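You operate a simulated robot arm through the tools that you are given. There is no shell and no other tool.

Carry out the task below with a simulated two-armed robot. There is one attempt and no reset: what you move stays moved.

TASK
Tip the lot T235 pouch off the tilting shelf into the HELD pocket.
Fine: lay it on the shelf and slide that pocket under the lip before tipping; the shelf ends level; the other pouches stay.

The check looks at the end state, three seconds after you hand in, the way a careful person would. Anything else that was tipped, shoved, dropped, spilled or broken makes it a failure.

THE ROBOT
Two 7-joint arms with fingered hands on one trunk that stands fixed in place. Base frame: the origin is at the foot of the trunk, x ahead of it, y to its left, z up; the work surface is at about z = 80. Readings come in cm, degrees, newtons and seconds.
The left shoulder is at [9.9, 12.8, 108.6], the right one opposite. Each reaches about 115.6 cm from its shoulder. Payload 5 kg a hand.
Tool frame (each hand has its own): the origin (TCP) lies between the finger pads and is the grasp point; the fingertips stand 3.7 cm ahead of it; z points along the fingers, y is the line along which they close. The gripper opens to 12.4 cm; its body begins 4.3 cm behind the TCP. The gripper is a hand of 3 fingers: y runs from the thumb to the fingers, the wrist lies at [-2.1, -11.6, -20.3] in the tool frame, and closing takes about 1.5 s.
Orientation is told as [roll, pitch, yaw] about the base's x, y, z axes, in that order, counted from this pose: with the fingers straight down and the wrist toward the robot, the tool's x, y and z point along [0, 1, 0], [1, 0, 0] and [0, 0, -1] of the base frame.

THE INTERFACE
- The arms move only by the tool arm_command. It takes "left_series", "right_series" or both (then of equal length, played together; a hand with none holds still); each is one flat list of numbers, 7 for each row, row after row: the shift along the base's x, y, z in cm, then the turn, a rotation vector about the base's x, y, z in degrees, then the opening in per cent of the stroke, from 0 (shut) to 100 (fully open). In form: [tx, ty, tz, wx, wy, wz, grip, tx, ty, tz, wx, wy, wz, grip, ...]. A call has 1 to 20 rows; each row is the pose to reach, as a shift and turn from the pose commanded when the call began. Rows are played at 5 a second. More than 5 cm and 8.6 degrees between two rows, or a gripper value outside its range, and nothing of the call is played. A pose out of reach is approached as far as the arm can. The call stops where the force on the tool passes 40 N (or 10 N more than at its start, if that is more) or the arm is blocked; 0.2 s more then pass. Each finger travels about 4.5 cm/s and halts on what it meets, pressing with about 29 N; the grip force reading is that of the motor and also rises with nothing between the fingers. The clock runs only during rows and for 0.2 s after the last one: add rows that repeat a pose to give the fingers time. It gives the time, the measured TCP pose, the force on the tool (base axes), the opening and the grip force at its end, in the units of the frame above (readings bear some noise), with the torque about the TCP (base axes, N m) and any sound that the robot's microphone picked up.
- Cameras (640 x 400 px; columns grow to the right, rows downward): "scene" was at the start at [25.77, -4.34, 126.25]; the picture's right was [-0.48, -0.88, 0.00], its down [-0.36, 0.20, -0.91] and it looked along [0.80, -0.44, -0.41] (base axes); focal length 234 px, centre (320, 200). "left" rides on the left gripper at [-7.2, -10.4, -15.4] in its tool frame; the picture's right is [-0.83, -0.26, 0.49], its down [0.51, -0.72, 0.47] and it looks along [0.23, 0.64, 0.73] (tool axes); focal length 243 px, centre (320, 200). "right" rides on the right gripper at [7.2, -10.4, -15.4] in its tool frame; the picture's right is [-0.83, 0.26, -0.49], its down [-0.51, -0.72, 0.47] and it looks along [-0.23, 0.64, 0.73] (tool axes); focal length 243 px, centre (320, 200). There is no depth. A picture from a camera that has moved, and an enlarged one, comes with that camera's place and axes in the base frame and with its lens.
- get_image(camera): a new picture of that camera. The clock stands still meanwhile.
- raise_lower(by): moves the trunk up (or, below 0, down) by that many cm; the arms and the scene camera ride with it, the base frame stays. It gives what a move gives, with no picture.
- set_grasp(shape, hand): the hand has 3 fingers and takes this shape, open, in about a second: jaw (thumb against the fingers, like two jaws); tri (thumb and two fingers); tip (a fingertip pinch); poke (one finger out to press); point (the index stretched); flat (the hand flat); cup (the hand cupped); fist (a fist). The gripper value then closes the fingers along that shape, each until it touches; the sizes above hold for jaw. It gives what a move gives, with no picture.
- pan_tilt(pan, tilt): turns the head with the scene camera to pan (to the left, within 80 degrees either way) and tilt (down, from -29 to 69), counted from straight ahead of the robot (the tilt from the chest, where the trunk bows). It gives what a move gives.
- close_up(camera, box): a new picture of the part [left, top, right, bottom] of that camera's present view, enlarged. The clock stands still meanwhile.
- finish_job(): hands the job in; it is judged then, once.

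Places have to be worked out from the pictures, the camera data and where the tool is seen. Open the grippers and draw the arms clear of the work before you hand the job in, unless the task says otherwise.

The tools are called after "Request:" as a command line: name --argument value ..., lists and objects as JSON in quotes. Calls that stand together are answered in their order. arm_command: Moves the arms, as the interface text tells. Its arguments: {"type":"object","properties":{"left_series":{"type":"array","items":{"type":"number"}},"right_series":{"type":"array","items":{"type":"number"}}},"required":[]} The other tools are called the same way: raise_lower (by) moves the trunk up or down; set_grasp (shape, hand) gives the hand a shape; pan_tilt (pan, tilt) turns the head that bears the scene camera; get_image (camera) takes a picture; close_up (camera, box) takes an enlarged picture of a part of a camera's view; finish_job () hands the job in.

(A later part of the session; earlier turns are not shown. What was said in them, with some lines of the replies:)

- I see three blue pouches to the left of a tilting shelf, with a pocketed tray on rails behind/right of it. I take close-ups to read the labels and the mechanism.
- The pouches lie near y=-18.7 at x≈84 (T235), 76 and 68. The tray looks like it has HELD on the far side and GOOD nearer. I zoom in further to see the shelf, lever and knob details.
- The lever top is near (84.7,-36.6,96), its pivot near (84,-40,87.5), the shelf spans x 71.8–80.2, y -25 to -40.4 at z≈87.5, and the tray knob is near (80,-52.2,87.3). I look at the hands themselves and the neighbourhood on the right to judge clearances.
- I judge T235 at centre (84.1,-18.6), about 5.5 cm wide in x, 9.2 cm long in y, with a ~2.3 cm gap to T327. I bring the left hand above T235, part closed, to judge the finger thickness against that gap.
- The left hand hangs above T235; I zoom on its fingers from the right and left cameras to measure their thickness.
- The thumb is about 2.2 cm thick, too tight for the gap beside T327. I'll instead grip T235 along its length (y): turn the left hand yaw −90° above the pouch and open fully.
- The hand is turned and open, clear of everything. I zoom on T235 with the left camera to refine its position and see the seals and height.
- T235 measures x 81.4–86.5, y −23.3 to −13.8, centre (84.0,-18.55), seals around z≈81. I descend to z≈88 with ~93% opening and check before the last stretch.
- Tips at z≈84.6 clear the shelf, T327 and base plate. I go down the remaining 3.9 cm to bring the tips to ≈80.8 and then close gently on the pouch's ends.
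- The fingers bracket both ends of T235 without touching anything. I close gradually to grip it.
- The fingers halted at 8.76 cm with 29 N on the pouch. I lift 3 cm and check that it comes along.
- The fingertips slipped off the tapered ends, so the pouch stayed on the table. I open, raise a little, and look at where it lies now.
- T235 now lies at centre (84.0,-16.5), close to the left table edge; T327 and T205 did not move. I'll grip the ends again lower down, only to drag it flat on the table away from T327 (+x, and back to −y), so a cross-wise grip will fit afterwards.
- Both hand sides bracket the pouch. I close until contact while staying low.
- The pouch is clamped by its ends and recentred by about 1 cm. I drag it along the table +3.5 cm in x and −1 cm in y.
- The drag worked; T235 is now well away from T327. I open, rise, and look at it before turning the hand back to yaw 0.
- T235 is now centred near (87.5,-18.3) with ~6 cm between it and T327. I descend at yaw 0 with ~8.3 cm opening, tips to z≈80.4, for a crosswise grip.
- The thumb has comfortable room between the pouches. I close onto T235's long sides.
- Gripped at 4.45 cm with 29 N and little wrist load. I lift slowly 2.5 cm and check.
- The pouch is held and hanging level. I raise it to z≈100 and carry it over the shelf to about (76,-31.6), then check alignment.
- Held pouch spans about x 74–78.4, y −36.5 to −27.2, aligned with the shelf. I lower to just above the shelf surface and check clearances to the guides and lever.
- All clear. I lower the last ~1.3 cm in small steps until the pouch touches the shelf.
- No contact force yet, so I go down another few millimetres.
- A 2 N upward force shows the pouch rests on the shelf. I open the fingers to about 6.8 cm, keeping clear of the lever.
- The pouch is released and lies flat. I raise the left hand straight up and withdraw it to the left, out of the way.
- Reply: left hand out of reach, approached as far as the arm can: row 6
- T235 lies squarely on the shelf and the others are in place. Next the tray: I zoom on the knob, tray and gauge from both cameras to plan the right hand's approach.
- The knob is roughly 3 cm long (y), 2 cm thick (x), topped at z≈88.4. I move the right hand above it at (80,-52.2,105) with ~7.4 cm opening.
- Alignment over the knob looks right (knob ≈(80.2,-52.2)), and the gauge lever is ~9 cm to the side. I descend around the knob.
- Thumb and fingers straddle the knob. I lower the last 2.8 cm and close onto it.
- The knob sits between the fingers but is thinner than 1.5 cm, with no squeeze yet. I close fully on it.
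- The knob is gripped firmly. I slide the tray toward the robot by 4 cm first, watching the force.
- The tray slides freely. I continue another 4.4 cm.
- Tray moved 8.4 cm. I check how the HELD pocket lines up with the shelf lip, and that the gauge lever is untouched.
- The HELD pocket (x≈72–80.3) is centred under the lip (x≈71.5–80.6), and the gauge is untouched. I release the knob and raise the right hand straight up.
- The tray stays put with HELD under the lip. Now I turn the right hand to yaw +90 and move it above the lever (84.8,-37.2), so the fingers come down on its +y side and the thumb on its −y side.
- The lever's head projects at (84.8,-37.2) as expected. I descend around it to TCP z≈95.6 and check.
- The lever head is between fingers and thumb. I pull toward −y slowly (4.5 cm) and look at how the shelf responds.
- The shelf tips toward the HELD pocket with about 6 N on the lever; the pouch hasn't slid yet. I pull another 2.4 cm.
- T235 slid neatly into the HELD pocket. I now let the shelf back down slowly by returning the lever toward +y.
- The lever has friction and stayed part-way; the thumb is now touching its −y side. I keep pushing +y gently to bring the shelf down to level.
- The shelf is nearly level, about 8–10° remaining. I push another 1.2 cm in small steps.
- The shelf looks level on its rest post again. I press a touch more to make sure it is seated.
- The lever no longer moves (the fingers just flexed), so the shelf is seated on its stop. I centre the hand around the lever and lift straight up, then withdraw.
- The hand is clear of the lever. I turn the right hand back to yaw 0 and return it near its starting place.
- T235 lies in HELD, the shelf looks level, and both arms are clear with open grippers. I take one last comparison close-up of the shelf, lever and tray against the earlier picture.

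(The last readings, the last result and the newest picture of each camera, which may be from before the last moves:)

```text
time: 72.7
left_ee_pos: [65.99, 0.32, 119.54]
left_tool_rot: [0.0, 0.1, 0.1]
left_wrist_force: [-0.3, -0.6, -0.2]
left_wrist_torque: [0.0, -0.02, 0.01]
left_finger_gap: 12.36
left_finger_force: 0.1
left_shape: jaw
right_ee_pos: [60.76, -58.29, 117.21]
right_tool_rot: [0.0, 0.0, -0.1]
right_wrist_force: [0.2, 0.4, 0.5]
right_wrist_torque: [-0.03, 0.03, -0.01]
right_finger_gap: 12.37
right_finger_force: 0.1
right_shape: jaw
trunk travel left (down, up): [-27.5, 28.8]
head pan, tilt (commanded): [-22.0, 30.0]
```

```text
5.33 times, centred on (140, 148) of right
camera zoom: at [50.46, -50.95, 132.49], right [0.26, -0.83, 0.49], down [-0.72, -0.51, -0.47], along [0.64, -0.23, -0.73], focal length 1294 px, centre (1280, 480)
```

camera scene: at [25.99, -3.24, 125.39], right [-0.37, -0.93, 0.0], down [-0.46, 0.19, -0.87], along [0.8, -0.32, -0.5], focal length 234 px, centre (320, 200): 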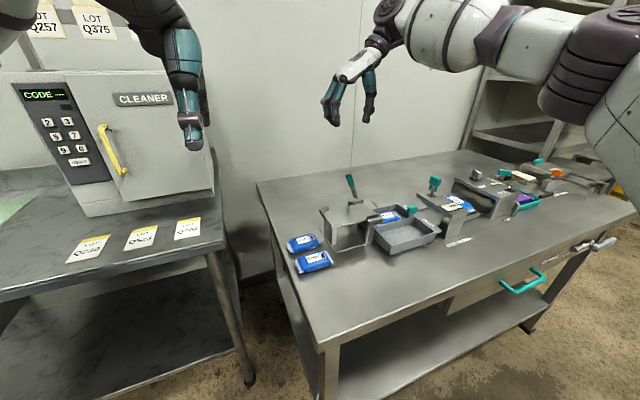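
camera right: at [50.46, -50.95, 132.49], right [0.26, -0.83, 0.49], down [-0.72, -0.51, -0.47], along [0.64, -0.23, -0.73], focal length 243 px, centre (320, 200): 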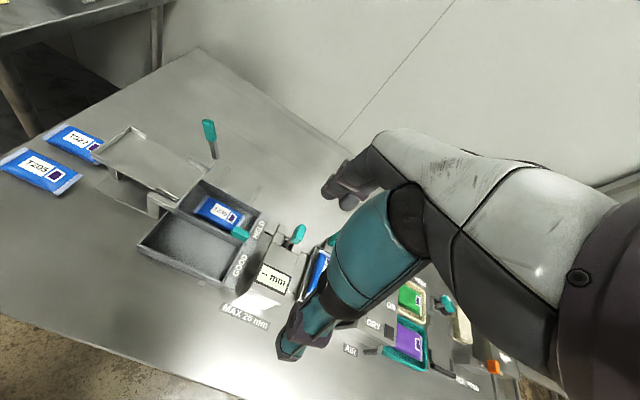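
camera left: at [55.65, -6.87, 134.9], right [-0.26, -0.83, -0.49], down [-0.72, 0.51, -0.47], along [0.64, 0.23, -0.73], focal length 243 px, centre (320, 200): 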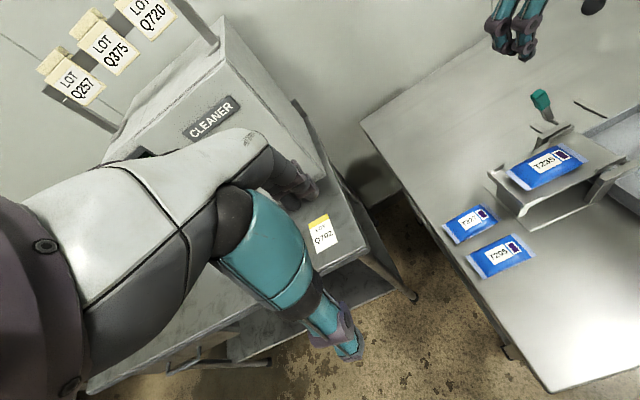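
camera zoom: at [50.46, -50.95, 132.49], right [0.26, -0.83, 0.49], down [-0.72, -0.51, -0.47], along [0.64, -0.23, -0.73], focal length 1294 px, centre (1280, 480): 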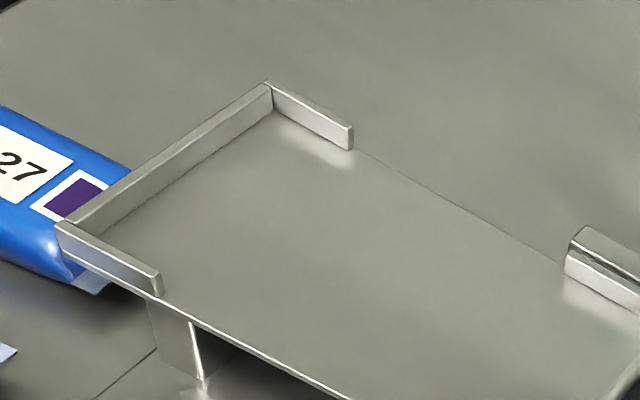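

The shelf matches its original level view, the lever is at its rest position, T235 lies flat inside the HELD pocket, and T327, T205 and the gauge are unchanged. Both hands are open and clear, so I hand in the job.

Request:
finish_job

```text
The job is handed in.
```

T235 is lying flat in the HELD pocket, the shelf is back to level, and the job is handed in.

- **Order:** I laid T235 on the shelf, slid the tray so HELD sat centred under the lip, then tipped the shelf with its lever.
- **Pickup:** The first grip, on the pouch's ends, slipped and nudged T235 about 2 cm toward the table edge. I then dragged it clear of T327 and picked it up across its width. No other pouch was touched.
- **Shelf:** The lever did not fall back on its own after tipping, so I pushed it back until it stopped against its rest. The last close-up matched the original level view.
- **Surroundings:** T327, T205 and the gauge beside the tray looked unmoved in the last pictures. Both hands are open and clear of the work.
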